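You operate a simulated robot arm through the tools that you are given. There is no shell and no other tool. Be economical: measure what you need, move in short steps, check, and stop when the job is done.

The job below is to be done with a simulated two-armed robot. You get a single attempt, and the scene is never put back.

## Task
Wipe up the spill on the top of the long table with the green cloth and put it back.

It is judged by the outcome, as a careful person would: the job done as asked, and still so three seconds after it is handed in. It fails if anything else is knocked over, pushed out of place, dropped, spilled or broken. Flat cloth is picked up by pressing the open fingertips on it (5 to 10 N) and closing them slowly along it; thin cloth reads only 2 to 8 mm in the jaws.

## Robot
Two 6-joint arms with two-finger grippers on one trunk, on a base that drives. Base frame: it is fixed to the floor where the robot stands at the start and does not move with it; the origin is under the middle of the robot, x ahead of it, y to its left, z up; the surface under the hand at the start is at about z = 0.86. Readings come in m, degrees, newtons and seconds.
The left shoulder is at the start at [0.03, 0.178, 0.938], the right one opposite. With the tool pointing down near the work surface each hand reaches from about 0.1 to 0.84 m from the robot's upright axis, wherever it stands, measured 20 degrees to its own side. Payload 2.54 kg a hand.
The TCP of each hand is the grasp point between the finger pads, 0.03 m short of the fingertips. In the tool frame z runs along the fingers and y along their closing line. The gripper opens to 0.116 m. The gripper's body begins 0.095 m behind the TCP.
Orientation is that of the tool frame in the base frame, as [roll, pitch, yaw] about the fixed x, y, z axes, in that order (R = Rz(yaw) Ry(pitch) Rx(roll)). With the fingers straight down and closing along the base's y, the tool's x points along the base's -x, its y along +y and its z along -z.

## Interface
- The arms move only by the tool apply_moves. It takes "left_commands", "right_commands" or both (then of equal length, played together; a hand with none holds still); each is a list of rows, each an object (a shift or turn left out is 0, a gripper value left out holds the last) with "dr": the turn, a rotation vector about the tool's x, y, z in units of 45 degrees (1.0 is 45 degrees), a list of three; "linear": the shift along the tool's x, y, z in units of 400 mm (1.0 is 400 mm), a list of three; "grip": the opening, from 0 (shut) to 1 (fully open). In form: [{"dr": [rx, ry, rz], "linear": [tx, ty, tz], "grip": grip}, ...]. A call has 1 to 8 rows; each row is the pose to reach, as a shift and turn from the pose commanded when the call began, along the tool's axes at that moment. A call with a number of a shift or a turn outside -1 to 1 is refused whole. A row lasts 0.2 s, in which the tool goes at most 0.05 m and 8.6 degrees; a call with a longer step from one row to the next is refused whole, and so is a gripper value outside its range. Where a pose cannot be reached the arm comes as near as it can. A force on the tool above 40 N (or 10 N above the force at the start of the call, whichever is more), or a blocked arm, ends the call early, and 0.2 s more pass. The fingers move at their own pace (about 0.153 m/s each) and stop on an object; they squeeze with about 29 N. The grip force told is the motor's: it shows also when the fingers shut on nothing. Time passes only in rows, and 0.2 s behind the last, so rows that repeat a pose let the fingers close. The reply holds the time, the measured pose of the TCP, the force on the tool along the base axes, the opening and the grip force, in the units named above and with some noise, with the torque about the TCP (base axes, N m) and any sound that the robot's microphone picked up.
- Cameras (640 x 400 px; columns grow to the right, rows downward): "scene" is now at [0.037, -0.0272, 1.6539]; the picture's right is [-0.39, -0.92, 0.00], its down [-0.75, 0.31, -0.58] and it looks along [0.54, -0.23, -0.81] (base axes); focal length 266 px, centre (320, 200). "left" rides on the left gripper at [0.069, 0.015, -0.122] in its tool frame; the picture's right is [-0.21, 0.98, 0.00], its down [-0.83, -0.18, -0.53] and it looks along [-0.52, -0.11, 0.85] (tool axes); focal length 251 px, centre (320, 200). "right" rides on the right gripper at [0.069, -0.015, -0.122] in its tool frame; the picture's right is [0.21, 0.98, 0.00], its down [-0.83, 0.18, -0.53] and it looks along [-0.52, 0.11, 0.85] (tool axes); focal length 251 px, centre (320, 200).
- snapshot(camera): a new picture of that camera. It takes no simulated time.
- lift_body(by): slides the trunk up (or, below 0, down) by that many m; the arms and the scene camera ride with it, the base frame stays. It gives what a move gives, with no picture.
- drive_base(legs): drives the robot by 1 to 6 legs, each [ahead, left, turn to the left] in m, m and degrees, along the robot's own axes; the way and the turn of a leg run together, so that a leg with both is an arc; at most 1.5 m and 180 degrees a leg. The arms and the cameras ride along, it lands a little off, and it stops where it bumps. It gives what a move gives.
- pan_tilt(pan, tilt): turns the head with the scene camera to pan (to the left, within 143 degrees either way) and tilt (down, from -29 to 69), counted from straight ahead of the robot. It gives what a move gives.
- locate(camera, pixels): for up to 12 pixels [column, row] of the newest picture of that camera ("zoom" is the newest enlarged one), the place [x, y, z] in the base frame of the surface seen there, good to about 0.002 m. It takes no simulated time.
- inspect(camera, box): a new picture of the part [left, top, right, bottom] of that camera's present view, enlarged. It takes no simulated time.
- hand_in(): hands the job in; it is judged then, once.

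Go step by step. Measure first, check grasps and placings, and put right what went wrong. The budget is 80 turns and 58 pictures, counting those below and the enlarged ones. Unless the task says otherwise, let go and move clear before handing in, and close with one line.

The tools are called as name(argument=value, ...) on one line, values as JSON. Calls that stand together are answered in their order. apply_moves: Moves the arms, as the interface text tells. Its arguments: {"type":"object","properties":{"left_commands":{"type":"array","items":{"type":"object","properties":{"dr":{"type":"array","items":{"type":"number"}},"linear":{"type":"array","items":{"type":"number"}},"grip":{"type":"number"}}}},"right_commands":{"type":"array","items":{"type":"object","properties":{"dr":{"type":"array","items":{"type":"number"}},"linear":{"type":"array","items":{"type":"number"}},"grip":{"type":"number"}}}}},"required":[]} The other tools are called the same way: lift_body (by) slides the trunk up or down; drive_base (legs) drives the base; pan_tilt (pan, tilt) turns the head that bears the scene camera; snapshot (camera) takes a picture; locate (camera, pixels) gives the place of the surface under pixels of a picture; inspect (camera, box) takes an enlarged picture of a part of a camera's view; hand_in () hands the job in.

At the start:

```text
time_s: 0.0
left_position: [0.6154, -0.019, 1.1538]
left_orientation: [-180.0, 0.0, 179.9]
left_ft_force: [-0.3, 0.4, 0.2]
left_ft_torque: [-0.03, -0.01, 0.01]
left_finger_gap: 0.1163
left_finger_force: 0.0
right_position: [0.4115, -0.4093, 1.1235]
right_orientation: [-179.9, -0.1, -180.0]
right_ft_force: [-0.2, -0.1, -0.1]
right_ft_torque: [0.01, 0.01, -0.02]
right_finger_gap: 0.1159
right_finger_force: 0.1
trunk travel left (down, up): [-0.15, 0.39]
robot x, y, heading: [0.0019, -0.0002, -0.2]
head pan, tilt: [-22.8, 54.2]
```

scene: 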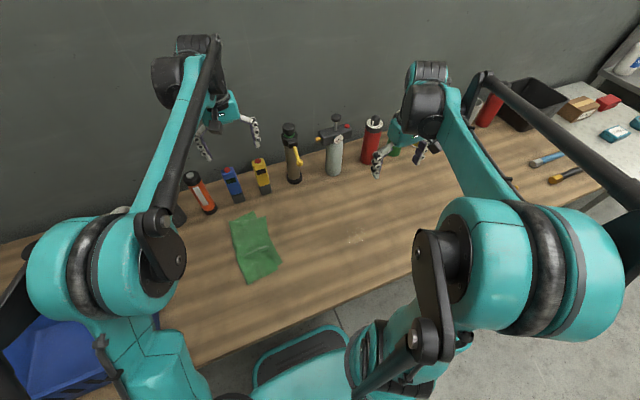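
right: 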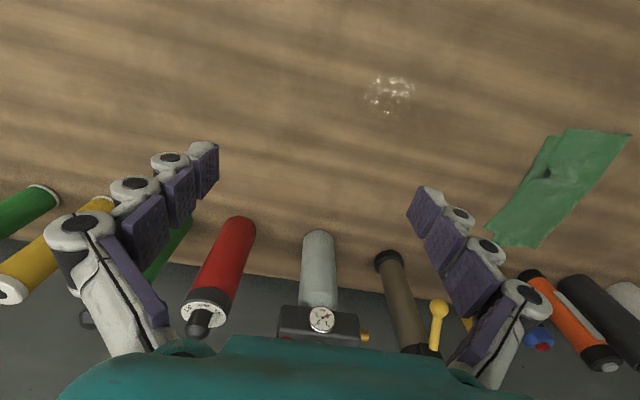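
left: 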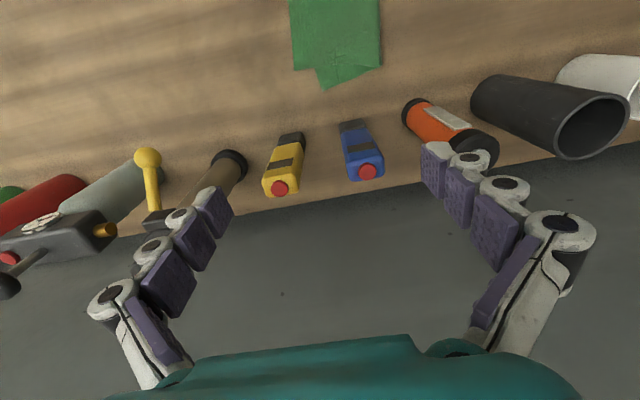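

The cloth shows at scene (255,247), and a pale spill at scene (355,239), which is right-camera (390,93). I'll measure both.

locate(camera="scene", pixels=[[232, 221], [254, 213], [268, 234], [282, 262], [248, 283], [240, 250], [255, 247], [355, 239], [300, 300], [262, 190], [295, 180], [335, 172]])

locate(camera="right", pixels=[[390, 93], [365, 95], [415, 93], [390, 75], [390, 115], [570, 130], [630, 135], [540, 247], [488, 228], [548, 175], [236, 225], [320, 240]])

inspect(camera="scene", box=[160, 140, 480, 340])

```text
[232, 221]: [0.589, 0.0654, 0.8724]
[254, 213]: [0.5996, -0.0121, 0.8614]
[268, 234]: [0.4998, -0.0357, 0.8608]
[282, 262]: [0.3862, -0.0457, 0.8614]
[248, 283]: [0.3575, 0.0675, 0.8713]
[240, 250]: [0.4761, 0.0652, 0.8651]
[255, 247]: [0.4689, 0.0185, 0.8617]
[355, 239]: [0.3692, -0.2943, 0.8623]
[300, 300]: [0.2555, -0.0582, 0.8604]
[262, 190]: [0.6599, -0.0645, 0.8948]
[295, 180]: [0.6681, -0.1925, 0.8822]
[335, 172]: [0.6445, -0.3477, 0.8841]
```

```text
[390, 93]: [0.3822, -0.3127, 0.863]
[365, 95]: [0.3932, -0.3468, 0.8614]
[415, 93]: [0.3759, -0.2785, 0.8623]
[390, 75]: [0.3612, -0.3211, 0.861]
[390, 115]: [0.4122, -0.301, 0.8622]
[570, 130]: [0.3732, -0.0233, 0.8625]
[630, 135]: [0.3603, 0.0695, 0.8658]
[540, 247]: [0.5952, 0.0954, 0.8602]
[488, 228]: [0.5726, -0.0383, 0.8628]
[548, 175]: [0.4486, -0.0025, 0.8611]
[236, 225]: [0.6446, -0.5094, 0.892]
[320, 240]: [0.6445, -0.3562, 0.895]
```

```text
2.00 times, centred on (320, 240) of scene
```

zoom: 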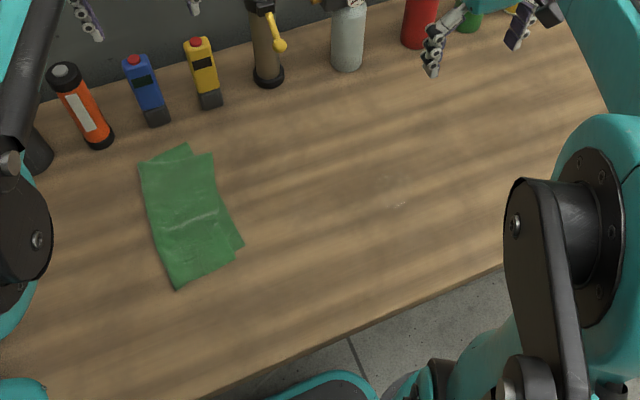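

The table is at z≈0.861, the cloth is centred near (0.475, 0.015), and the spill is about 6 cm wide near (0.385, -0.31). I'll move the left arm aside first, then bring the right arm over the cloth.

apply_moves(left_commands=[{"linear": [0.036, 0.107, 0]}, {"linear": [0.071, 0.214, 0]}, {"linear": [0.107, 0.321, 0]}, {"linear": [0.143, 0.429, 0]}, {"linear": [0.179, 0.536, 0]}, {"linear": [0.214, 0.643, 0]}, {"linear": [0.25, 0.75, 0]}])

apply_moves(right_commands=[{"linear": [-0.018, 0.11, 0.03]}, {"linear": [-0.036, 0.22, 0.06]}, {"linear": [-0.054, 0.33, 0.09]}, {"linear": [-0.072, 0.44, 0.12]}, {"linear": [-0.09, 0.55, 0.15]}, {"linear": [-0.108, 0.66, 0.18]}, {"linear": [-0.126, 0.77, 0.21]}, {"linear": [-0.144, 0.87, 0.24]}])

apply_moves(right_commands=[{"linear": [-0.01, 0.1, 0.0], "grip": 0.6}, {"linear": [-0.014, 0.19, 0.0], "grip": 0.6}])

snapshot(camera="right")

snapshot(camera="scene")

```text
time_s: 1.6
left_position: [0.5128, 0.2803, 1.1527]
left_orientation: [-179.9, 0.0, -180.0]
left_ft_force: [0.4, 0.2, 0.1]
left_ft_torque: [-0.01, -0.03, 0.0]
left_finger_gap: 0.1159
left_finger_force: 0.0
right_position: [0.4095, -0.4076, 1.124]
right_orientation: [180.0, 0.0, -180.0]
right_ft_force: [0.1, 0.2, 0.0]
right_ft_torque: [-0.03, -0.03, 0.0]
right_finger_gap: 0.1162
right_finger_force: 0.1
trunk travel left (down, up): [-0.15, 0.39]
robot x, y, heading: [-0.0014, 0.0007, -0.0]
head pan, tilt: [-22.8, 54.2]
```

```text
time_s: 3.4
left_position: [0.5152, 0.2793, 1.1511]
left_orientation: [-180.0, 0.0, 180.0]
left_ft_force: [-0.5, 0.1, -0.7]
left_ft_torque: [-0.01, 0.01, 0.01]
left_finger_gap: 0.116
left_finger_force: 0.1
right_position: [0.4715, -0.0612, 1.0263]
right_orientation: [-179.9, 0.0, 179.9]
right_ft_force: [0.6, -0.3, 0.1]
right_ft_torque: [-0.04, 0.02, 0.0]
right_finger_gap: 0.1158
right_finger_force: 0.1
trunk travel left (down, up): [-0.15, 0.39]
robot x, y, heading: [-0.0008, -0.0019, -0.1]
head pan, tilt: [-22.8, 54.2]
```

```text
time_s: 4.0
left_position: [0.5134, 0.2796, 1.1519]
left_orientation: [180.0, -0.1, -180.0]
left_ft_force: [-0.9, -0.8, -0.3]
left_ft_torque: [0.0, -0.02, 0.03]
left_finger_gap: 0.116
left_finger_force: 0.0
right_position: [0.4743, 0.0145, 1.0271]
right_orientation: [-180.0, 0.0, 179.9]
right_ft_force: [0.6, -0.3, -0.1]
right_ft_torque: [-0.04, 0.01, -0.01]
right_finger_gap: 0.0697
right_finger_force: 0.0
trunk travel left (down, up): [-0.15, 0.39]
robot x, y, heading: [-0.0004, 0.002, 0.1]
head pan, tilt: [-22.8, 54.2]
```

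```text
53 pictures are left
```

right: 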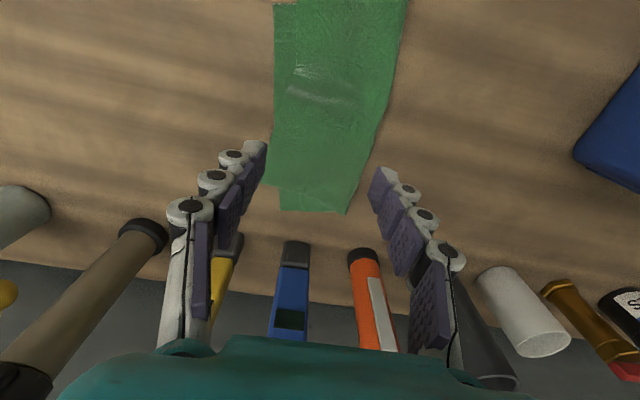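

```text
52 pictures are left
```

scene: 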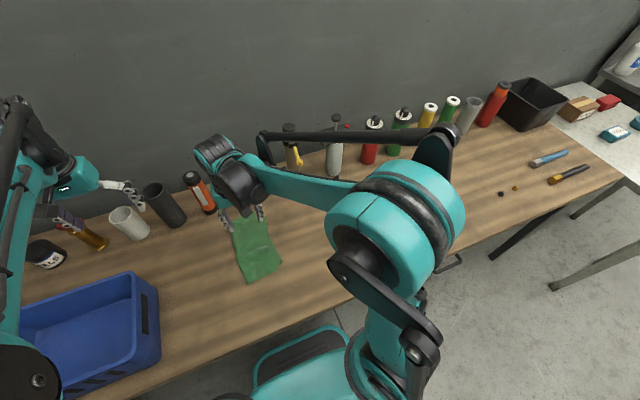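

The cloth is between the fingers, running out of the top of the view (about (335,100)). I'll get its outline from this closer view.

locate(camera="right", pixels=[[275, 10], [400, 10], [268, 183], [283, 210], [345, 213], [280, 100], [383, 100], [330, 100], [320, 160], [330, 60], [320, 90]])

locate(camera="scene", pixels=[[283, 262], [248, 283], [240, 260], [275, 240], [270, 272], [440, 240], [502, 193], [516, 188]])

```text
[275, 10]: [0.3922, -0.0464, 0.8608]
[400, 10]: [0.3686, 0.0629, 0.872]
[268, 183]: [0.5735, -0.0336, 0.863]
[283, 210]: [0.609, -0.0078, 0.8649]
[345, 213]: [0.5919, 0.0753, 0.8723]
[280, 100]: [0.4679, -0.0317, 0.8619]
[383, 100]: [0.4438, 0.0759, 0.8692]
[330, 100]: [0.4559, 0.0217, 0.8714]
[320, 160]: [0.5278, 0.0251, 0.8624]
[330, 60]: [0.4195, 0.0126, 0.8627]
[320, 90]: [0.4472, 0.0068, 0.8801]
```

```text
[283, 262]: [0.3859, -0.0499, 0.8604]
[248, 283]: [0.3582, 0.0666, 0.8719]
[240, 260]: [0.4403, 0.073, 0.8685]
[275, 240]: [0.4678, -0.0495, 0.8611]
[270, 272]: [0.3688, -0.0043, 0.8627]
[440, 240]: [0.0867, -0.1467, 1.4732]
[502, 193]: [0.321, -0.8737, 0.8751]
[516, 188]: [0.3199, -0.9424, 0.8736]
```

The cloth spans x 0.36–0.60 and y -0.045–0.075, with a small ridge near x=0.447. I'll lower to just above it with the fingers about 55 mm apart.

apply_moves(right_commands=[{"linear": [0.01, 0, 0.1], "grip": 0.48}, {"linear": [0.02, 0, 0.2], "grip": 0.48}, {"linear": [0.02, 0, 0.29], "grip": 0.48}, {"linear": [0.02, 0, 0.31], "grip": 0.48}, {"linear": [0.02, 0, 0.32], "grip": 0.48}])

apply_moves(right_commands=[{"linear": [0, 0, 0.005], "grip": 0.48}, {"linear": [0, 0, 0.0075], "grip": 0.48}])

```text
time_s: 5.2
left_position: [0.5139, 0.2793, 1.1525]
left_orientation: [-180.0, 0.0, -179.9]
left_ft_force: [-0.6, 1.5, -0.1]
left_ft_torque: [-0.01, 0.01, 0.02]
left_finger_gap: 0.1161
left_finger_force: 0.0
right_position: [0.467, 0.0154, 0.898]
right_orientation: [180.0, 0.1, 180.0]
right_ft_force: [0.0, -0.7, 0.3]
right_ft_torque: [-0.01, 0.01, 0.01]
right_finger_gap: 0.0556
right_finger_force: 0.1
trunk travel left (down, up): [-0.15, 0.39]
robot x, y, heading: [-0.0024, -0.0022, 0.3]
head pan, tilt: [-22.8, 54.2]
```

```text
time_s: 5.8
left_position: [0.5138, 0.2793, 1.1516]
left_orientation: [180.0, 0.0, -179.9]
left_ft_force: [-0.4, -0.3, 0.9]
left_ft_torque: [0.01, -0.02, 0.0]
left_finger_gap: 0.1162
left_finger_force: 0.0
right_position: [0.4655, 0.0156, 0.8957]
right_orientation: [179.9, -0.1, 179.9]
right_ft_force: [-0.3, -0.5, 0.0]
right_ft_torque: [-0.02, -0.01, 0.0]
right_finger_gap: 0.0558
right_finger_force: 0.1
trunk travel left (down, up): [-0.15, 0.39]
robot x, y, heading: [0.0032, -0.0029, -0.2]
head pan, tilt: [-22.8, 54.2]
```

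No contact force yet at z=0.8957, so I'll go down in 1 mm steps.

apply_moves(right_commands=[{"linear": [0, 0, 0.0025]}, {"linear": [0, 0, 0.005]}])

apply_moves(right_commands=[{"linear": [0, 0, 0.0025]}, {"linear": [0, 0, 0.004]}])

```text
time_s: 6.4
left_position: [0.5142, 0.2798, 1.1522]
left_orientation: [179.9, 0.0, -180.0]
left_ft_force: [-0.2, -0.6, -0.4]
left_ft_torque: [-0.02, -0.02, 0.01]
left_finger_gap: 0.1159
left_finger_force: 0.0
right_position: [0.4668, 0.0139, 0.8943]
right_orientation: [-179.9, 0.1, -180.0]
right_ft_force: [0.1, -0.2, 0.6]
right_ft_torque: [0.0, -0.01, 0.01]
right_finger_gap: 0.0556
right_finger_force: 0.1
trunk travel left (down, up): [-0.15, 0.39]
robot x, y, heading: [0.0008, -0.0011, -0.1]
head pan, tilt: [-22.8, 54.2]
```

```text
time_s: 7.0
left_position: [0.5121, 0.2796, 1.1525]
left_orientation: [180.0, 0.1, -180.0]
left_ft_force: [0.3, 0.1, 0.4]
left_ft_torque: [0.06, -0.02, 0.01]
left_finger_gap: 0.116
left_finger_force: 0.0
right_position: [0.4651, 0.0151, 0.8932]
right_orientation: [-180.0, -0.1, -180.0]
right_ft_force: [0.5, 0.3, 0.3]
right_ft_torque: [-0.02, 0.01, -0.02]
right_finger_gap: 0.0557
right_finger_force: 0.0
trunk travel left (down, up): [-0.15, 0.39]
robot x, y, heading: [-0.0005, 0.0011, 0.0]
head pan, tilt: [-22.8, 54.2]
```

apply_moves(right_commands=[{"linear": [0, 0, 0.0025]}, {"linear": [0, 0, 0.004]}])

apply_moves(right_commands=[{"linear": [0, 0, 0.0015]}, {"linear": [0, 0, 0.003]}])

```text
time_s: 7.6
left_position: [0.5125, 0.2798, 1.1533]
left_orientation: [179.9, 0.0, 179.9]
left_ft_force: [0.4, -0.2, 0.5]
left_ft_torque: [-0.05, -0.01, -0.01]
left_finger_gap: 0.1162
left_finger_force: 0.1
right_position: [0.4652, 0.0151, 0.8916]
right_orientation: [-180.0, 0.0, -180.0]
right_ft_force: [-0.4, 0.1, -0.1]
right_ft_torque: [0.0, 0.01, -0.03]
right_finger_gap: 0.0558
right_finger_force: 0.1
trunk travel left (down, up): [-0.15, 0.39]
robot x, y, heading: [-0.0016, 0.0004, -0.1]
head pan, tilt: [-22.8, 54.2]
```

```text
time_s: 8.2
left_position: [0.5131, 0.2786, 1.153]
left_orientation: [-179.9, -0.1, 180.0]
left_ft_force: [-0.5, 0.0, 0.4]
left_ft_torque: [0.01, 0.01, 0.01]
left_finger_gap: 0.1159
left_finger_force: 0.2
right_position: [0.4661, 0.017, 0.8917]
right_orientation: [-179.9, 0.0, 179.9]
right_ft_force: [-0.8, 0.2, -1.0]
right_ft_torque: [-0.02, 0.0, 0.01]
right_finger_gap: 0.0556
right_finger_force: 0.1
trunk travel left (down, up): [-0.15, 0.39]
robot x, y, heading: [0.0021, 0.0003, -0.2]
head pan, tilt: [-22.8, 54.2]
```

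apply_moves(right_commands=[{"linear": [0, 0, 0.0015]}, {"linear": [0, 0, 0.003]}])

apply_moves(right_commands=[{"linear": [0, 0, 0.0015]}, {"linear": [0, 0, 0.003]}])

snapshot(camera="right")

```text
time_s: 8.8
left_position: [0.513, 0.2784, 1.1527]
left_orientation: [-180.0, 0.0, 180.0]
left_ft_force: [-0.3, 0.2, -0.7]
left_ft_torque: [-0.04, -0.03, 0.0]
left_finger_gap: 0.1159
left_finger_force: 0.0
right_position: [0.4655, 0.0161, 0.8895]
right_orientation: [179.9, 0.0, 180.0]
right_ft_force: [-1.6, -0.2, 6.6]
right_ft_torque: [-0.06, 0.04, 0.02]
right_finger_gap: 0.0565
right_finger_force: 0.4
trunk travel left (down, up): [-0.15, 0.39]
robot x, y, heading: [0.0012, -0.0058, -0.0]
head pan, tilt: [-22.8, 54.2]
```

```text
time_s: 9.4
left_position: [0.5127, 0.2788, 1.1532]
left_orientation: [179.9, 0.1, -180.0]
left_ft_force: [0.0, 0.4, 0.3]
left_ft_torque: [0.03, 0.01, 0.02]
left_finger_gap: 0.1159
left_finger_force: 0.1
right_position: [0.4658, 0.0158, 0.8899]
right_orientation: [-180.0, 0.1, -180.0]
right_ft_force: [3.1, -0.4, 34.2]
right_ft_torque: [-0.11, 0.04, 0.0]
right_finger_gap: 0.0576
right_finger_force: 9.8
trunk travel left (down, up): [-0.15, 0.39]
robot x, y, heading: [-0.0015, 0.0016, -0.1]
head pan, tilt: [-22.8, 54.2]
```

```text
51 pictures are left
```

right: 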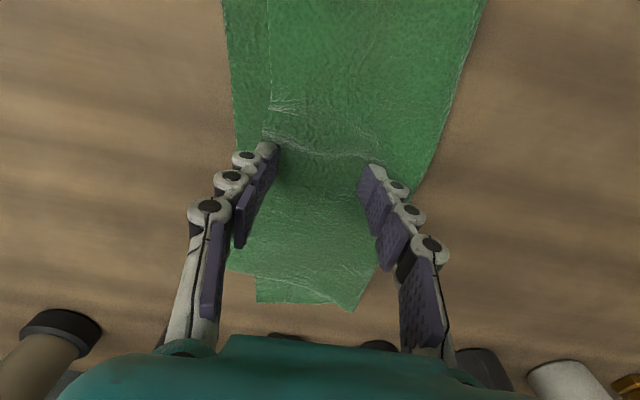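

Contact is at z≈0.8895, now pressing at 34 N. I'll back off about 1 mm to reach 5–10 N, then close slowly.

apply_moves(right_commands=[{"linear": [0, 0, -0.0027], "grip": 0.48}, {"linear": [0, 0, -0.0027], "grip": 0.44}, {"linear": [0, 0, -0.0027], "grip": 0.4}, {"linear": [0, 0, -0.0027], "grip": 0.36}])

```text
time_s: 10.4
left_position: [0.5133, 0.2794, 1.152]
left_orientation: [-180.0, 0.1, 179.9]
left_ft_force: [-0.3, 0.1, -0.1]
left_ft_torque: [0.01, 0.01, -0.01]
left_finger_gap: 0.1162
left_finger_force: 0.0
right_position: [0.4651, 0.0157, 0.8895]
right_orientation: [179.9, -0.1, -180.0]
right_ft_force: [0.1, 0.0, 14.9]
right_ft_torque: [0.06, -0.01, 0.03]
right_finger_gap: 0.0412
right_finger_force: 6.0
trunk travel left (down, up): [-0.15, 0.39]
robot x, y, heading: [0.0002, -0.0002, -0.0]
head pan, tilt: [-22.8, 54.2]
```

Force is 15 N, a bit high. I'll ease off slightly and keep closing.

apply_moves(right_commands=[{"linear": [0, 0, -0.0007], "grip": 0.32}, {"linear": [0, 0, -0.0007], "grip": 0.27}, {"linear": [0, 0, -0.0007], "grip": 0.22}, {"linear": [0, 0, -0.0007], "grip": 0.17}, {"linear": [0, 0, -0.0007], "grip": 0.12}, {"linear": [0, 0, -0.0007], "grip": 0.06}, {"linear": [0, 0, -0.0007], "grip": 0.0}, {"linear": [0, 0, -0.0007], "grip": 0.0}])

snapshot(camera="right")

```text
time_s: 12.2
left_position: [0.5126, 0.2799, 1.1526]
left_orientation: [180.0, -0.1, -180.0]
left_ft_force: [-0.2, -0.1, 1.1]
left_ft_torque: [0.03, -0.01, 0.0]
left_finger_gap: 0.1162
left_finger_force: 0.0
right_position: [0.4663, 0.0163, 0.8897]
right_orientation: [-179.9, 0.0, 179.9]
right_ft_force: [-0.6, -0.1, 4.5]
right_ft_torque: [0.04, -0.11, 0.03]
right_finger_gap: 0.0018
right_finger_force: 26.3
trunk travel left (down, up): [-0.15, 0.39]
robot x, y, heading: [-0.0009, 0.0004, 0.2]
head pan, tilt: [-22.8, 54.2]
```

```text
50 pictures are left
```

right: 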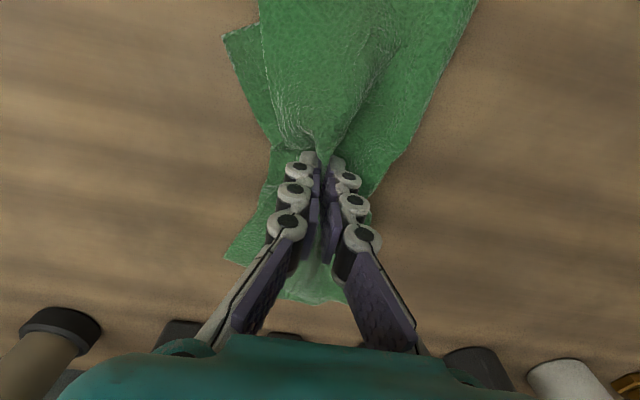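

The cloth is bunched between the fingers, but the gap reads only 1.8 mm. I'll lift a little to check the hold.

apply_moves(right_commands=[{"linear": [0, 0, -0.03], "grip": 0}, {"linear": [0, 0, -0.08], "grip": 0}, {"linear": [0, 0, -0.15], "grip": 0}, {"linear": [0, 0, -0.2], "grip": 0}])

snapshot(camera="right")

inspect(camera="scene", box=[160, 140, 400, 290])

```text
time_s: 13.2
left_position: [0.5134, 0.2801, 1.1519]
left_orientation: [180.0, -0.1, 180.0]
left_ft_force: [-0.4, 0.0, -0.1]
left_ft_torque: [0.01, 0.03, -0.02]
left_finger_gap: 0.116
left_finger_force: 0.0
right_position: [0.4655, 0.0124, 0.9714]
right_orientation: [-180.0, 0.0, 179.9]
right_ft_force: [0.1, 0.6, -2.0]
right_ft_torque: [-0.05, 0.0, 0.02]
right_finger_gap: 0.0053
right_finger_force: 29.6
trunk travel left (down, up): [-0.15, 0.39]
robot x, y, heading: [-0.0003, -0.0008, 0.0]
head pan, tilt: [-22.8, 54.2]
```

```text
49 pictures are left
```

right: 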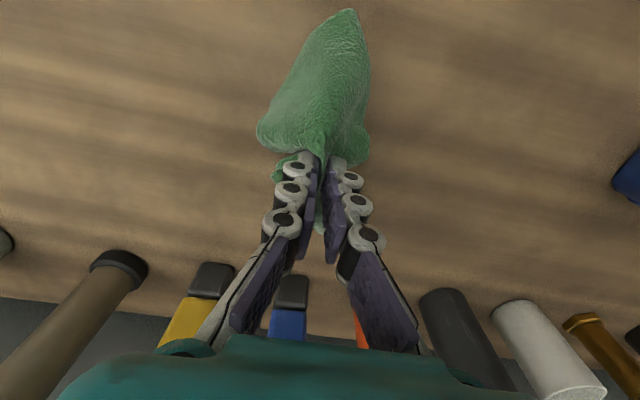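

```text
2.67 times, centred on (280, 215) of scene
```

zoom: 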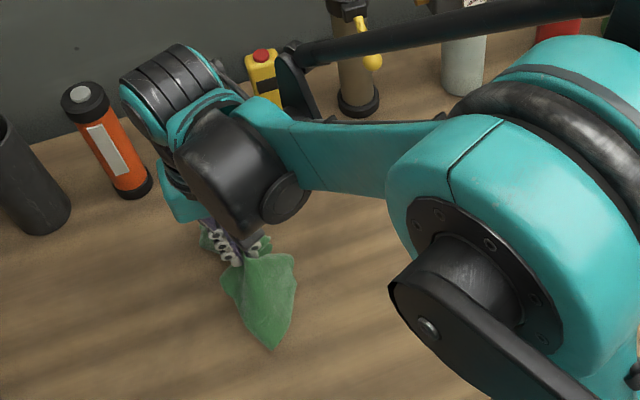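

The hold is good: gap 5.3 mm and the whole cloth is off the table. I'll carry it over to the spill.

apply_moves(right_commands=[{"linear": [0.025, -0.1, 0], "grip": 0}, {"linear": [0.05, -0.2, 0]}, {"linear": [0.075, -0.3, 0]}, {"linear": [0.1, -0.4, 0]}, {"linear": [0.127, -0.5, 0]}, {"linear": [0.152, -0.6, 0]}, {"linear": [0.178, -0.7, 0]}, {"linear": [0.2025, -0.805, 0]}])

snapshot(camera="right")

inspect(camera="scene", box=[240, 140, 480, 290])

```text
time_s: 15.0
left_position: [0.5143, 0.2792, 1.1527]
left_orientation: [-180.0, 0.0, -180.0]
left_ft_force: [-0.3, -0.7, -1.6]
left_ft_torque: [0.0, 0.02, 0.0]
left_finger_gap: 0.116
left_finger_force: 0.2
right_position: [0.3897, -0.3089, 0.9674]
right_orientation: [180.0, 0.0, -179.9]
right_ft_force: [0.2, -1.8, 5.7]
right_ft_torque: [-0.05, -0.02, 0.01]
right_finger_gap: 0.0012
right_finger_force: 29.7
trunk travel left (down, up): [-0.15, 0.39]
robot x, y, heading: [-0.0002, -0.0029, -0.2]
head pan, tilt: [-22.8, 54.2]
```

```text
47 pictures are left
```

right: 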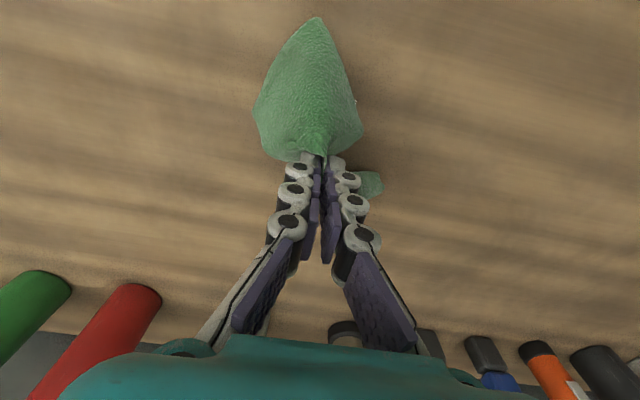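

```text
2.67 times, centred on (360, 215) of scene
```

zoom: 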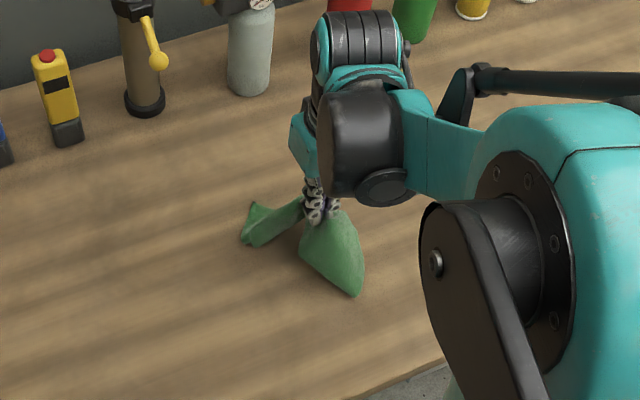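

The cloth is still held over the spill, though the gap has dropped to 1.2 mm. I'll lower it onto the spill.

apply_moves(right_commands=[{"linear": [0, 0, 0.08], "grip": 0}, {"linear": [0, 0, 0.14]}, {"linear": [0, 0, 0.165]}, {"linear": [0, 0, 0.175]}, {"linear": [0, 0, 0.18]}])

snapshot(camera="right")

```text
time_s: 16.2
left_position: [0.5135, 0.2799, 1.1514]
left_orientation: [-179.9, 0.0, -180.0]
left_ft_force: [0.3, 0.1, -0.3]
left_ft_torque: [0.03, -0.01, -0.02]
left_finger_gap: 0.1157
left_finger_force: 0.0
right_position: [0.3872, -0.3074, 0.8966]
right_orientation: [179.9, 0.0, 180.0]
right_ft_force: [-0.3, -0.6, 1.1]
right_ft_torque: [-0.03, -0.05, 0.0]
right_finger_gap: 0.0014
right_finger_force: 22.5
trunk travel left (down, up): [-0.15, 0.39]
robot x, y, heading: [0.0009, -0.0015, -0.1]
head pan, tilt: [-22.8, 54.2]
```

```text
45 pictures are left
```

right: 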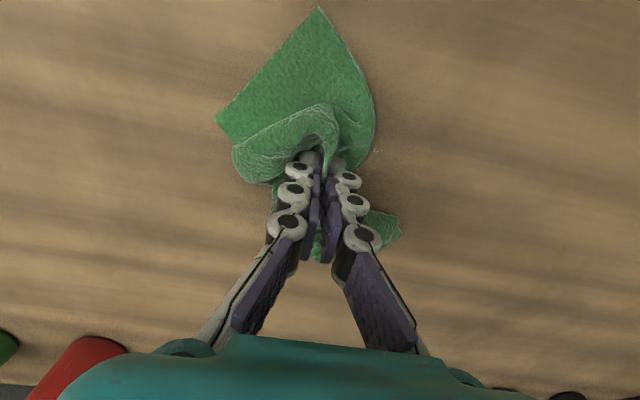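

A little of the spill still shows at right (375,150), at the cloth's edge. I'll press down to a few newtons.

apply_moves(right_commands=[{"linear": [0, 0, 0.005], "grip": 0}, {"linear": [0, 0, 0.01]}])

locate(camera="right", pixels=[[375, 150], [380, 148], [320, 160]])

```text
time_s: 16.8
left_position: [0.5133, 0.2799, 1.1521]
left_orientation: [180.0, 0.0, -180.0]
left_ft_force: [-0.3, 0.6, 0.2]
left_ft_torque: [0.0, -0.01, -0.03]
left_finger_gap: 0.1161
left_finger_force: 0.1
right_position: [0.3869, -0.307, 0.8931]
right_orientation: [-180.0, 0.0, 180.0]
right_ft_force: [1.1, 0.5, 0.1]
right_ft_torque: [0.01, -0.01, -0.01]
right_finger_gap: 0.0043
right_finger_force: 26.3
trunk travel left (down, up): [-0.15, 0.39]
robot x, y, heading: [0.0051, -0.0023, -0.1]
head pan, tilt: [-22.8, 54.2]
```

```text
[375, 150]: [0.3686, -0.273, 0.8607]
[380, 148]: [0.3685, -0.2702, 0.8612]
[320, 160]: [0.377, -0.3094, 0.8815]
```

Still no real contact force at z=0.893, so I'll go a few millimetres lower.

apply_moves(right_commands=[{"linear": [0, 0, 0.003], "grip": 0}, {"linear": [0, 0, 0.0055]}])

apply_moves(right_commands=[{"linear": [0, 0, 0.0015], "grip": 0}, {"linear": [0, 0, 0.0025]}])

```text
time_s: 17.4
left_position: [0.5135, 0.279, 1.1528]
left_orientation: [-180.0, 0.0, -179.9]
left_ft_force: [0.3, 0.0, -1.1]
left_ft_torque: [-0.04, 0.0, -0.01]
left_finger_gap: 0.1159
left_finger_force: 0.2
right_position: [0.3854, -0.3064, 0.8904]
right_orientation: [180.0, 0.0, -180.0]
right_ft_force: [-0.1, 1.2, 2.3]
right_ft_torque: [-0.06, 0.01, 0.01]
right_finger_gap: 0.0039
right_finger_force: 25.8
trunk travel left (down, up): [-0.15, 0.39]
robot x, y, heading: [-0.0014, -0.0013, 0.0]
head pan, tilt: [-22.8, 54.2]
```

```text
time_s: 18.0
left_position: [0.5136, 0.2793, 1.1518]
left_orientation: [179.9, 0.0, -180.0]
left_ft_force: [0.0, -0.2, 0.0]
left_ft_torque: [-0.01, -0.02, 0.01]
left_finger_gap: 0.1158
left_finger_force: 0.1
right_position: [0.3848, -0.3082, 0.8898]
right_orientation: [179.9, 0.0, 180.0]
right_ft_force: [-0.2, 0.3, -1.4]
right_ft_torque: [-0.01, 0.0, 0.01]
right_finger_gap: 0.0023
right_finger_force: 24.9
trunk travel left (down, up): [-0.15, 0.39]
robot x, y, heading: [-0.0004, 0.0007, 0.0]
head pan, tilt: [-22.8, 54.2]
```

Contact earlier was near 0.8895, so I'll go 1 mm lower.

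apply_moves(right_commands=[{"linear": [0, 0, 0.0015], "grip": 0}, {"linear": [0, 0, 0.0025]}])

```text
time_s: 18.6
left_position: [0.5133, 0.2793, 1.1525]
left_orientation: [-179.9, 0.0, -180.0]
left_ft_force: [-0.1, 0.1, -0.2]
left_ft_torque: [0.02, 0.02, -0.01]
left_finger_gap: 0.116
left_finger_force: 0.1
right_position: [0.3846, -0.308, 0.8903]
right_orientation: [-180.0, 0.0, -179.9]
right_ft_force: [-0.5, -0.7, 3.1]
right_ft_torque: [-0.23, -0.05, 0.0]
right_finger_gap: 0.0014
right_finger_force: 23.5
trunk travel left (down, up): [-0.15, 0.39]
robot x, y, heading: [0.0004, -0.0022, 0.0]
head pan, tilt: [-22.8, 54.2]
```

Light contact at about 3 N. I'll press slightly more and stroke along y across the spill.

apply_moves(right_commands=[{"linear": [0, 0.05, 0.001], "grip": 0}, {"linear": [0, 0.125, 0.001]}, {"linear": [0, 0.06, 0.001]}, {"linear": [0, 0, 0.001]}, {"linear": [0, -0.06, 0.001]}, {"linear": [0, -0.125, 0.001]}, {"linear": [0, -0.06, 0.001]}, {"linear": [0, 0, 0.001]}])

snapshot(camera="right")

```text
time_s: 20.4
left_position: [0.5118, 0.2784, 1.1533]
left_orientation: [180.0, 0.0, -180.0]
left_ft_force: [0.2, -0.1, -0.7]
left_ft_torque: [0.0, 0.05, 0.0]
left_finger_gap: 0.1162
left_finger_force: 0.1
right_position: [0.3846, -0.3071, 0.8893]
right_orientation: [-179.9, 0.1, 180.0]
right_ft_force: [1.7, -7.0, 31.4]
right_ft_torque: [-0.24, 0.08, -0.02]
right_finger_gap: 0.0028
right_finger_force: 29.0
trunk travel left (down, up): [-0.15, 0.39]
robot x, y, heading: [-0.0041, -0.0007, 0.1]
head pan, tilt: [-22.8, 54.2]
```

```text
44 pictures are left
```

right: 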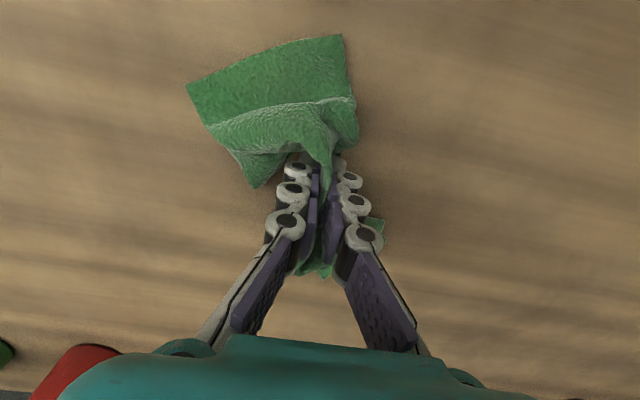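

Pressing is now 31 N, so I'll ease off about 0.6 mm. The spill flecks near (375,150) are gone; next I'll stroke rows at nearer and farther x.

apply_moves(right_commands=[{"linear": [0.06, 0.0, -0.0015], "grip": 0}, {"linear": [0.06, 0.1, -0.0015]}, {"linear": [0.06, 0.0, -0.0015]}, {"linear": [0.06, -0.1, -0.0015]}, {"linear": [0.0, -0.1, -0.0015]}, {"linear": [-0.06, -0.1, -0.0015]}, {"linear": [-0.06, 0.0, -0.0015]}, {"linear": [-0.06, 0.1, -0.0015]}])

snapshot(camera="right")

```text
time_s: 22.2
left_position: [0.5128, 0.2808, 1.1529]
left_orientation: [-179.9, 0.0, -180.0]
left_ft_force: [0.1, 1.0, 0.0]
left_ft_torque: [-0.03, -0.01, 0.03]
left_finger_gap: 0.116
left_finger_force: 0.1
right_position: [0.4118, -0.2659, 0.8894]
right_orientation: [179.9, 0.1, 180.0]
right_ft_force: [-0.2, -2.4, 24.8]
right_ft_torque: [-0.27, -0.01, 0.0]
right_finger_gap: 0.0018
right_finger_force: 27.8
trunk travel left (down, up): [-0.15, 0.39]
robot x, y, heading: [0.0033, 0.0001, 0.3]
head pan, tilt: [-22.8, 54.2]
```

```text
43 pictures are left
```

right: 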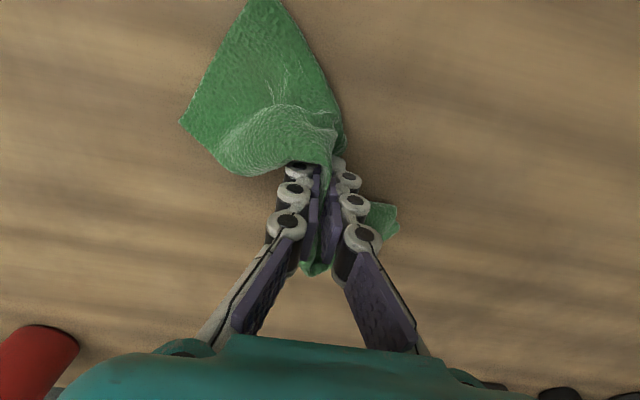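

I'll make one more zigzag back through the middle and the near side, then lift and look.

apply_moves(right_commands=[{"linear": [0.07, -0.05, -0.001], "grip": 0}, {"linear": [0.07, -0.15, -0.001]}, {"linear": [0.12, -0.2, -0.001]}, {"linear": [0.12, -0.1, -0.001]}, {"linear": [0.12, -0.0, -0.001]}, {"linear": [0.12, -0.0, -0.08]}, {"linear": [0.12, -0.0, -0.18]}, {"linear": [0.12, -0.0, -0.25]}])

apply_moves(right_commands=[{"linear": [-0.08, 0.1, 0], "grip": 0}, {"linear": [-0.16, 0.18, 0]}, {"linear": [-0.2, 0.28, 0]}, {"linear": [-0.2, 0.38, 0]}])

snapshot(camera="right")

snapshot(camera="scene")

```text
time_s: 24.0
left_position: [0.5131, 0.2795, 1.1518]
left_orientation: [180.0, 0.0, -180.0]
left_ft_force: [0.1, -0.4, -0.3]
left_ft_torque: [0.0, 0.0, -0.01]
left_finger_gap: 0.1159
left_finger_force: 0.1
right_position: [0.3591, -0.2666, 0.9911]
right_orientation: [180.0, 0.0, -180.0]
right_ft_force: [-0.5, 0.8, -1.8]
right_ft_torque: [0.02, 0.01, -0.05]
right_finger_gap: 0.0039
right_finger_force: 25.8
trunk travel left (down, up): [-0.15, 0.39]
robot x, y, heading: [-0.0033, 0.0013, 0.2]
head pan, tilt: [-22.8, 54.2]
```

```text
refused: row 1 steps farther than a row can; nothing moved
```

```text
42 pictures are left
```

right: 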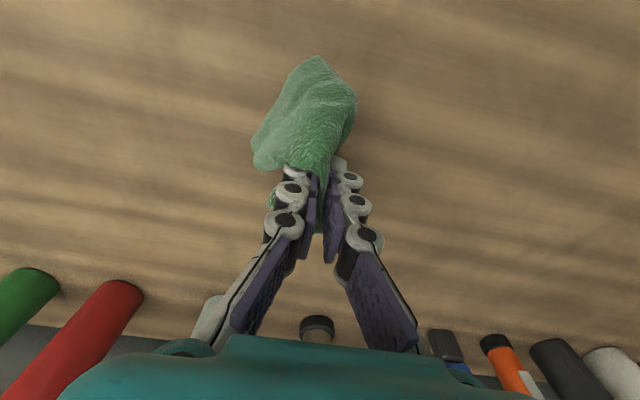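

```text
41 pictures are left
```

scene: 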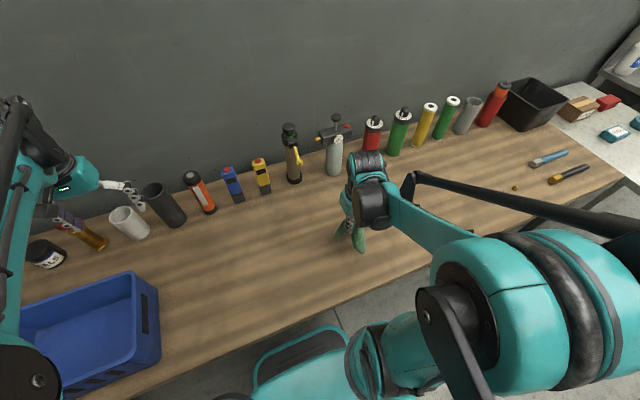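

It's lifted. I'll carry the cloth back over its original place at (0.466, 0.014) and look at the spill area from the scene camera.

apply_moves(right_commands=[{"linear": [-0.038, 0.1, 0], "grip": 0}, {"linear": [-0.076, 0.2, 0]}, {"linear": [-0.114, 0.3, 0]}, {"linear": [-0.152, 0.4, 0]}, {"linear": [-0.19, 0.5, 0]}, {"linear": [-0.228, 0.6, 0]}, {"linear": [-0.267, 0.7, 0]}])

inspect(camera="scene", box=[240, 150, 480, 300])

snapshot(camera="right")

```text
time_s: 25.6
left_position: [0.5137, 0.2805, 1.1529]
left_orientation: [-180.0, 0.0, -180.0]
left_ft_force: [-0.6, 0.4, -0.4]
left_ft_torque: [-0.01, 0.07, 0.01]
left_finger_gap: 0.116
left_finger_force: 0.1
right_position: [0.4732, 0.0134, 0.9914]
right_orientation: [179.9, -0.1, 180.0]
right_ft_force: [1.1, 0.2, -2.7]
right_ft_torque: [-0.06, 0.05, 0.0]
right_finger_gap: 0.0053
right_finger_force: 35.2
trunk travel left (down, up): [-0.15, 0.39]
robot x, y, heading: [0.0005, 0.0019, -0.2]
head pan, tilt: [-22.8, 54.2]
```

```text
2.67 times, centred on (360, 225) of scene
```

zoom: 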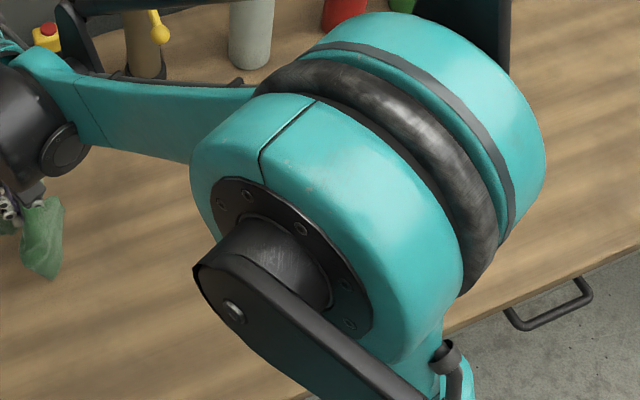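

```text
39 pictures are left
```

right: 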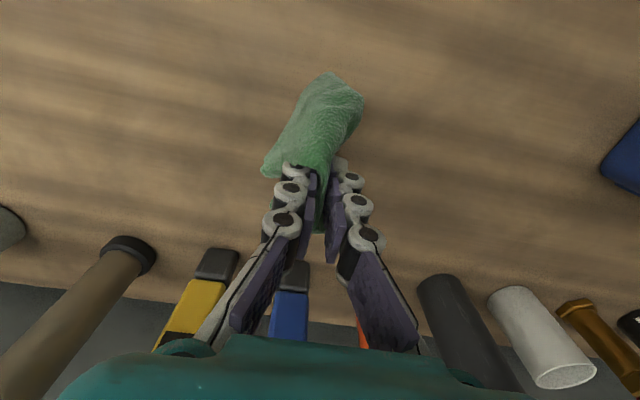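

The arm hides the spill area from the scene camera. I'll move part-way back so the right camera sees it.

apply_moves(right_commands=[{"linear": [0.025, -0.1, 0], "grip": 0}, {"linear": [0.05, -0.2, 0]}, {"linear": [0.075, -0.3, 0]}, {"linear": [0.1, -0.4, 0]}])

snapshot(camera="right")

locate(camera="right", pixels=[[180, 100], [200, 150], [150, 150]])

inspect(camera="right", box=[80, 0, 320, 200])

```text
time_s: 26.6
left_position: [0.5129, 0.2787, 1.1536]
left_orientation: [-179.9, 0.0, -180.0]
left_ft_force: [0.3, -0.7, 0.4]
left_ft_torque: [0.02, -0.03, 0.05]
left_finger_gap: 0.1159
left_finger_force: 0.1
right_position: [0.4299, -0.1475, 0.9905]
right_orientation: [-180.0, 0.0, -179.9]
right_ft_force: [-0.1, 0.2, -0.5]
right_ft_torque: [0.0, -0.01, 0.01]
right_finger_gap: 0.0055
right_finger_force: 27.2
trunk travel left (down, up): [-0.15, 0.39]
robot x, y, heading: [0.0014, -0.003, 0.1]
head pan, tilt: [-22.8, 54.2]
```

```text
38 pictures are left
```

right: 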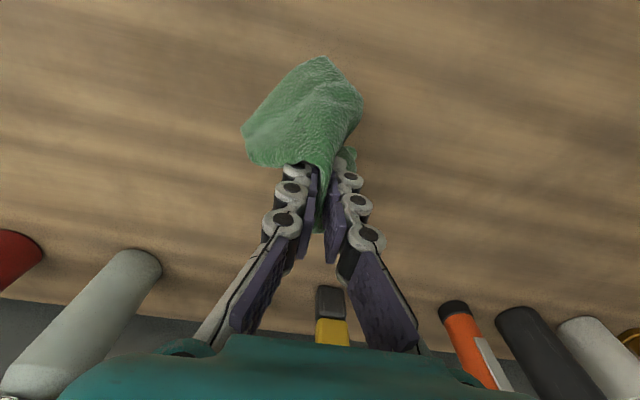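

```text
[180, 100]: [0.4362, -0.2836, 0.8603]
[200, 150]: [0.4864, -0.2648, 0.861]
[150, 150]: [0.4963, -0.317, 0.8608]
```

```text
2.00 times, centred on (200, 100) of right
```

zoom: 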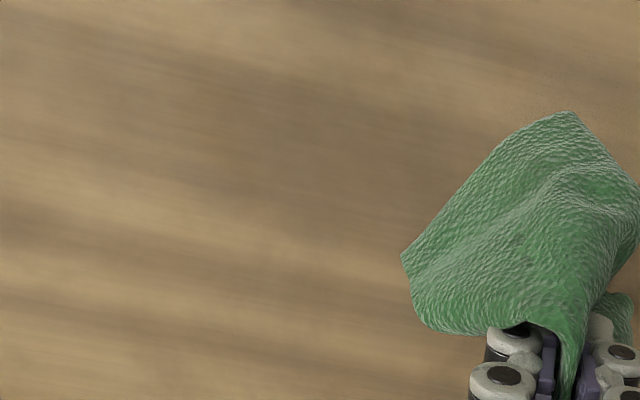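

No spill is visible where it was (about right pixel (150,55)). I'll shift 7 cm nearer to check the near edge too.

apply_moves(right_commands=[{"linear": [0.1, -0.05, -0.03], "grip": 0}, {"linear": [0.2, -0.05, -0.06]}])

inspect(camera="right", box=[0, 0, 320, 200])

locate(camera="zoom", pixels=[[320, 200], [400, 100], [300, 300], [200, 200], [440, 240]])

```text
time_s: 27.2
left_position: [0.5134, 0.28, 1.1527]
left_orientation: [-180.0, 0.0, 180.0]
left_ft_force: [-0.1, -0.3, 0.3]
left_ft_torque: [-0.02, -0.03, 0.0]
left_finger_gap: 0.116
left_finger_force: 0.1
right_position: [0.3458, -0.1672, 1.0127]
right_orientation: [-180.0, 0.0, -179.9]
right_ft_force: [-0.1, 0.7, -2.4]
right_ft_torque: [-0.04, -0.02, -0.01]
right_finger_gap: 0.0053
right_finger_force: 28.3
trunk travel left (down, up): [-0.15, 0.39]
robot x, y, heading: [-0.0022, 0.0029, -0.1]
head pan, tilt: [-22.8, 54.2]
```

```text
2.00 times, centred on (160, 100) of right
```

zoom: 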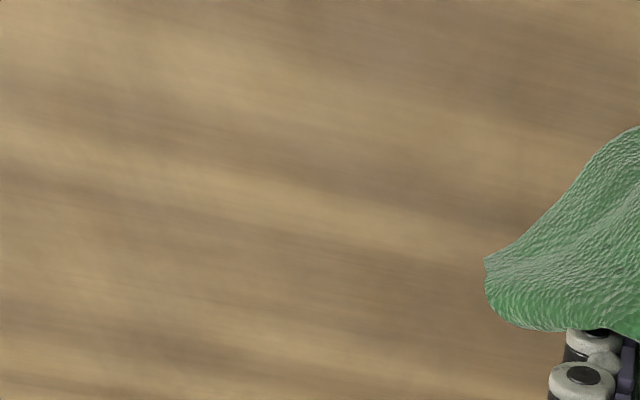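

```text
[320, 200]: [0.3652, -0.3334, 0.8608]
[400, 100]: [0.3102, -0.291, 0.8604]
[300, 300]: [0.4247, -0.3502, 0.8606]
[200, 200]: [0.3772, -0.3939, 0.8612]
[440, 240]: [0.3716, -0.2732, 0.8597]
```

The spill area (x 0.31–0.42, y -0.39 to -0.27) is clean. I'll carry the cloth back to its place and lower it.

apply_moves(right_commands=[{"linear": [-0.062, 0.09, 0.01], "grip": 0}, {"linear": [-0.124, 0.18, 0.02]}, {"linear": [-0.186, 0.27, 0.03]}, {"linear": [-0.248, 0.36, 0.05]}, {"linear": [-0.31, 0.4525, 0.06]}, {"linear": [-0.31, 0.4525, 0.12]}, {"linear": [-0.31, 0.4525, 0.18]}, {"linear": [-0.31, 0.4525, 0.22]}])

snapshot(camera="right")

inspect(camera="scene", box=[160, 140, 400, 290])

```text
time_s: 29.0
left_position: [0.5126, 0.2799, 1.1527]
left_orientation: [-180.0, 0.0, 180.0]
left_ft_force: [0.1, -0.4, -0.3]
left_ft_torque: [-0.03, 0.02, 0.01]
left_finger_gap: 0.1161
left_finger_force: 0.1
right_position: [0.471, 0.0145, 0.9238]
right_orientation: [179.9, -0.1, 179.9]
right_ft_force: [0.9, 0.3, -1.9]
right_ft_torque: [-0.01, 0.07, 0.01]
right_finger_gap: 0.0055
right_finger_force: 33.1
trunk travel left (down, up): [-0.15, 0.39]
robot x, y, heading: [-0.0001, -0.0041, -0.1]
head pan, tilt: [-22.8, 54.2]
```

```text
35 pictures are left
```

right: 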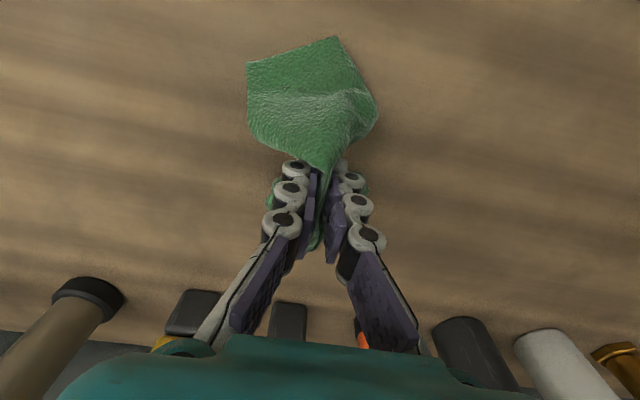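

```text
2.67 times, centred on (280, 215) of scene
```

zoom: 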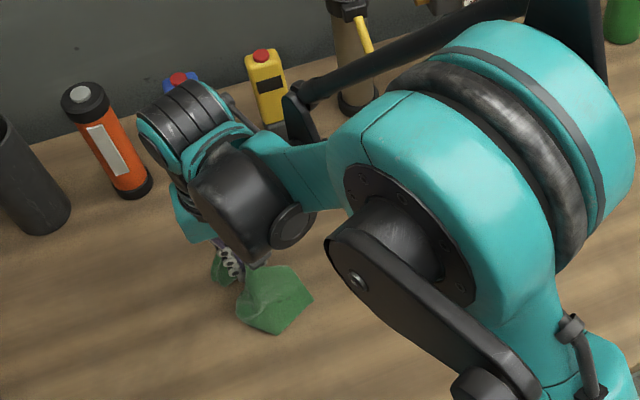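

The cloth's near part rests at (310,90). I'll lower while drawing slightly along +x to straighten it, then open gently.

apply_moves(right_commands=[{"linear": [0.04, 0, 0.03], "grip": 0}, {"linear": [0.02, 0, 0.05]}, {"linear": [-0.01, 0, 0.065]}, {"linear": [-0.03, 0, 0.072]}, {"linear": [-0.03, 0, 0.076]}])

apply_moves(right_commands=[{"linear": [0, 0, 0.003], "grip": 0.05}, {"linear": [0, 0, 0.004], "grip": 0.1}, {"linear": [0, 0, 0.004], "grip": 0.16}, {"linear": [0, 0, 0.004], "grip": 0.22}, {"linear": [0, 0, 0.004], "grip": 0.28}, {"linear": [0, 0, 0.004], "grip": 0.35}, {"linear": [0, 0, 0.004], "grip": 0.42}])

snapshot(camera="right")

```text
time_s: 30.2
left_position: [0.5121, 0.2804, 1.1513]
left_orientation: [-179.9, 0.0, -180.0]
left_ft_force: [0.5, 0.0, 0.6]
left_ft_torque: [0.0, -0.04, -0.02]
left_finger_gap: 0.1162
left_finger_force: 0.0
right_position: [0.4832, 0.0134, 0.8952]
right_orientation: [179.9, 0.0, 179.9]
right_ft_force: [0.7, -0.1, 1.1]
right_ft_torque: [0.0, -0.05, -0.02]
right_finger_gap: 0.0053
right_finger_force: 26.6
trunk travel left (down, up): [-0.15, 0.39]
robot x, y, heading: [0.0017, -0.0002, -0.1]
head pan, tilt: [-22.8, 54.2]
```

```text
time_s: 31.8
left_position: [0.5144, 0.2805, 1.1525]
left_orientation: [-180.0, 0.1, 180.0]
left_ft_force: [-0.5, 0.0, 0.3]
left_ft_torque: [-0.01, 0.0, 0.01]
left_finger_gap: 0.1162
left_finger_force: 0.1
right_position: [0.4829, 0.0139, 0.8934]
right_orientation: [180.0, 0.0, -180.0]
right_ft_force: [0.1, 0.2, 0.0]
right_ft_torque: [0.03, -0.04, -0.02]
right_finger_gap: 0.0486
right_finger_force: 0.1
trunk travel left (down, up): [-0.15, 0.39]
robot x, y, heading: [0.0012, -0.0003, 0.2]
head pan, tilt: [-22.8, 54.2]
```

```text
33 pictures are left
```

right: 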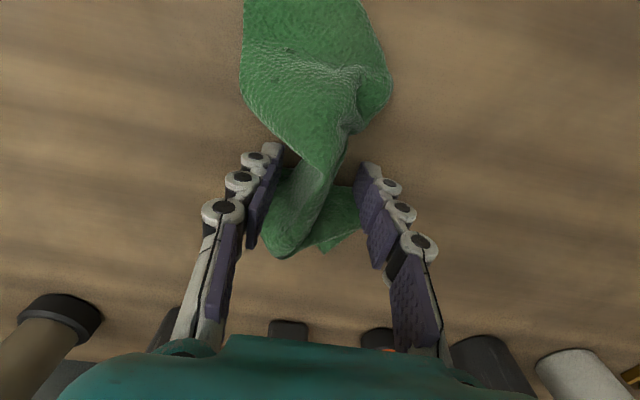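

The cloth is released and the fingers are clear on both sides. I'll rise and look at the layout.

apply_moves(right_commands=[{"linear": [0, 0, -0.05], "grip": 0.5}, {"linear": [0, 0, -0.15], "grip": 0.5}, {"linear": [0, 0, -0.26], "grip": 0.5}, {"linear": [0.1, 0, -0.3], "grip": 0.5}])

snapshot(camera="right")

locate(camera="right", pixels=[[330, 60], [300, 100], [320, 150], [320, 190], [290, 40], [360, 40]])

```text
time_s: 32.8
left_position: [0.5125, 0.2797, 1.1536]
left_orientation: [180.0, 0.2, 180.0]
left_ft_force: [-1.1, 0.5, 0.0]
left_ft_torque: [0.03, -0.08, 0.0]
left_finger_gap: 0.1161
left_finger_force: 0.0
right_position: [0.44, 0.0152, 1.0152]
right_orientation: [-180.0, 0.1, 179.9]
right_ft_force: [0.4, -0.3, 0.0]
right_ft_torque: [0.02, 0.02, 0.0]
right_finger_gap: 0.0581
right_finger_force: 0.0
trunk travel left (down, up): [-0.15, 0.39]
robot x, y, heading: [0.0007, -0.0011, -0.1]
head pan, tilt: [-22.8, 54.2]
```

```text
32 pictures are left
```

right: 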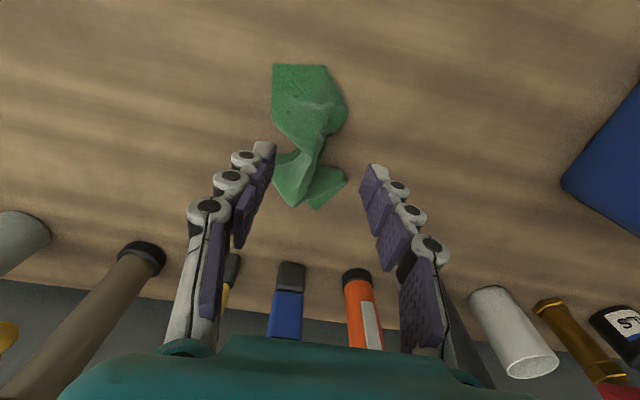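

```text
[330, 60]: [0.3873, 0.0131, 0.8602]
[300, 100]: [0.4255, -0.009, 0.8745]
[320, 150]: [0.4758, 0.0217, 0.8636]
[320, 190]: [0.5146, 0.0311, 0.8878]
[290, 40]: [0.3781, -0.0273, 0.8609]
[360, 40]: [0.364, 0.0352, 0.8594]
```

The cloth lies within its old footprint, but is bunched over x 0.39–0.55 where it used to cover 0.36–0.60. I'll look closer to see about spreading it.

inspect(camera="right", box=[240, 50, 400, 220])

locate(camera="right", pixels=[[274, 66], [326, 66], [346, 110], [274, 125], [292, 206], [315, 209], [346, 180], [330, 185], [300, 185], [278, 165]])

```text
2.35 times, centred on (320, 135) of right
```

zoom: 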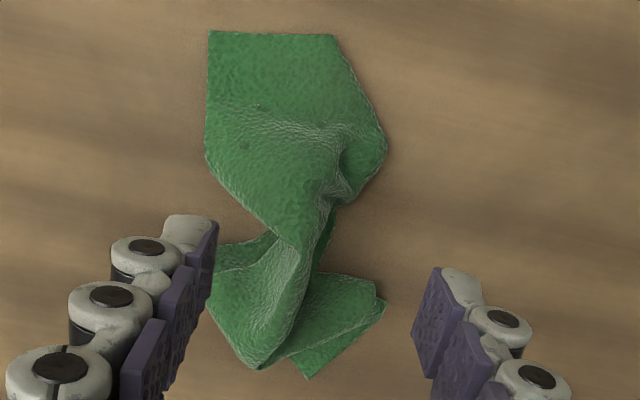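

```text
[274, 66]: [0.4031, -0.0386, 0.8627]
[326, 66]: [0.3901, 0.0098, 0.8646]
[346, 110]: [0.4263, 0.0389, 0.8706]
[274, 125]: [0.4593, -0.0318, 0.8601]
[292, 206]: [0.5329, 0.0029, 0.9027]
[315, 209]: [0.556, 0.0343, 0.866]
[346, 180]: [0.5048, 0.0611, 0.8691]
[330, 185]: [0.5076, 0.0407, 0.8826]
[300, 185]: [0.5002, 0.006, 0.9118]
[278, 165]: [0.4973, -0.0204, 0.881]
```

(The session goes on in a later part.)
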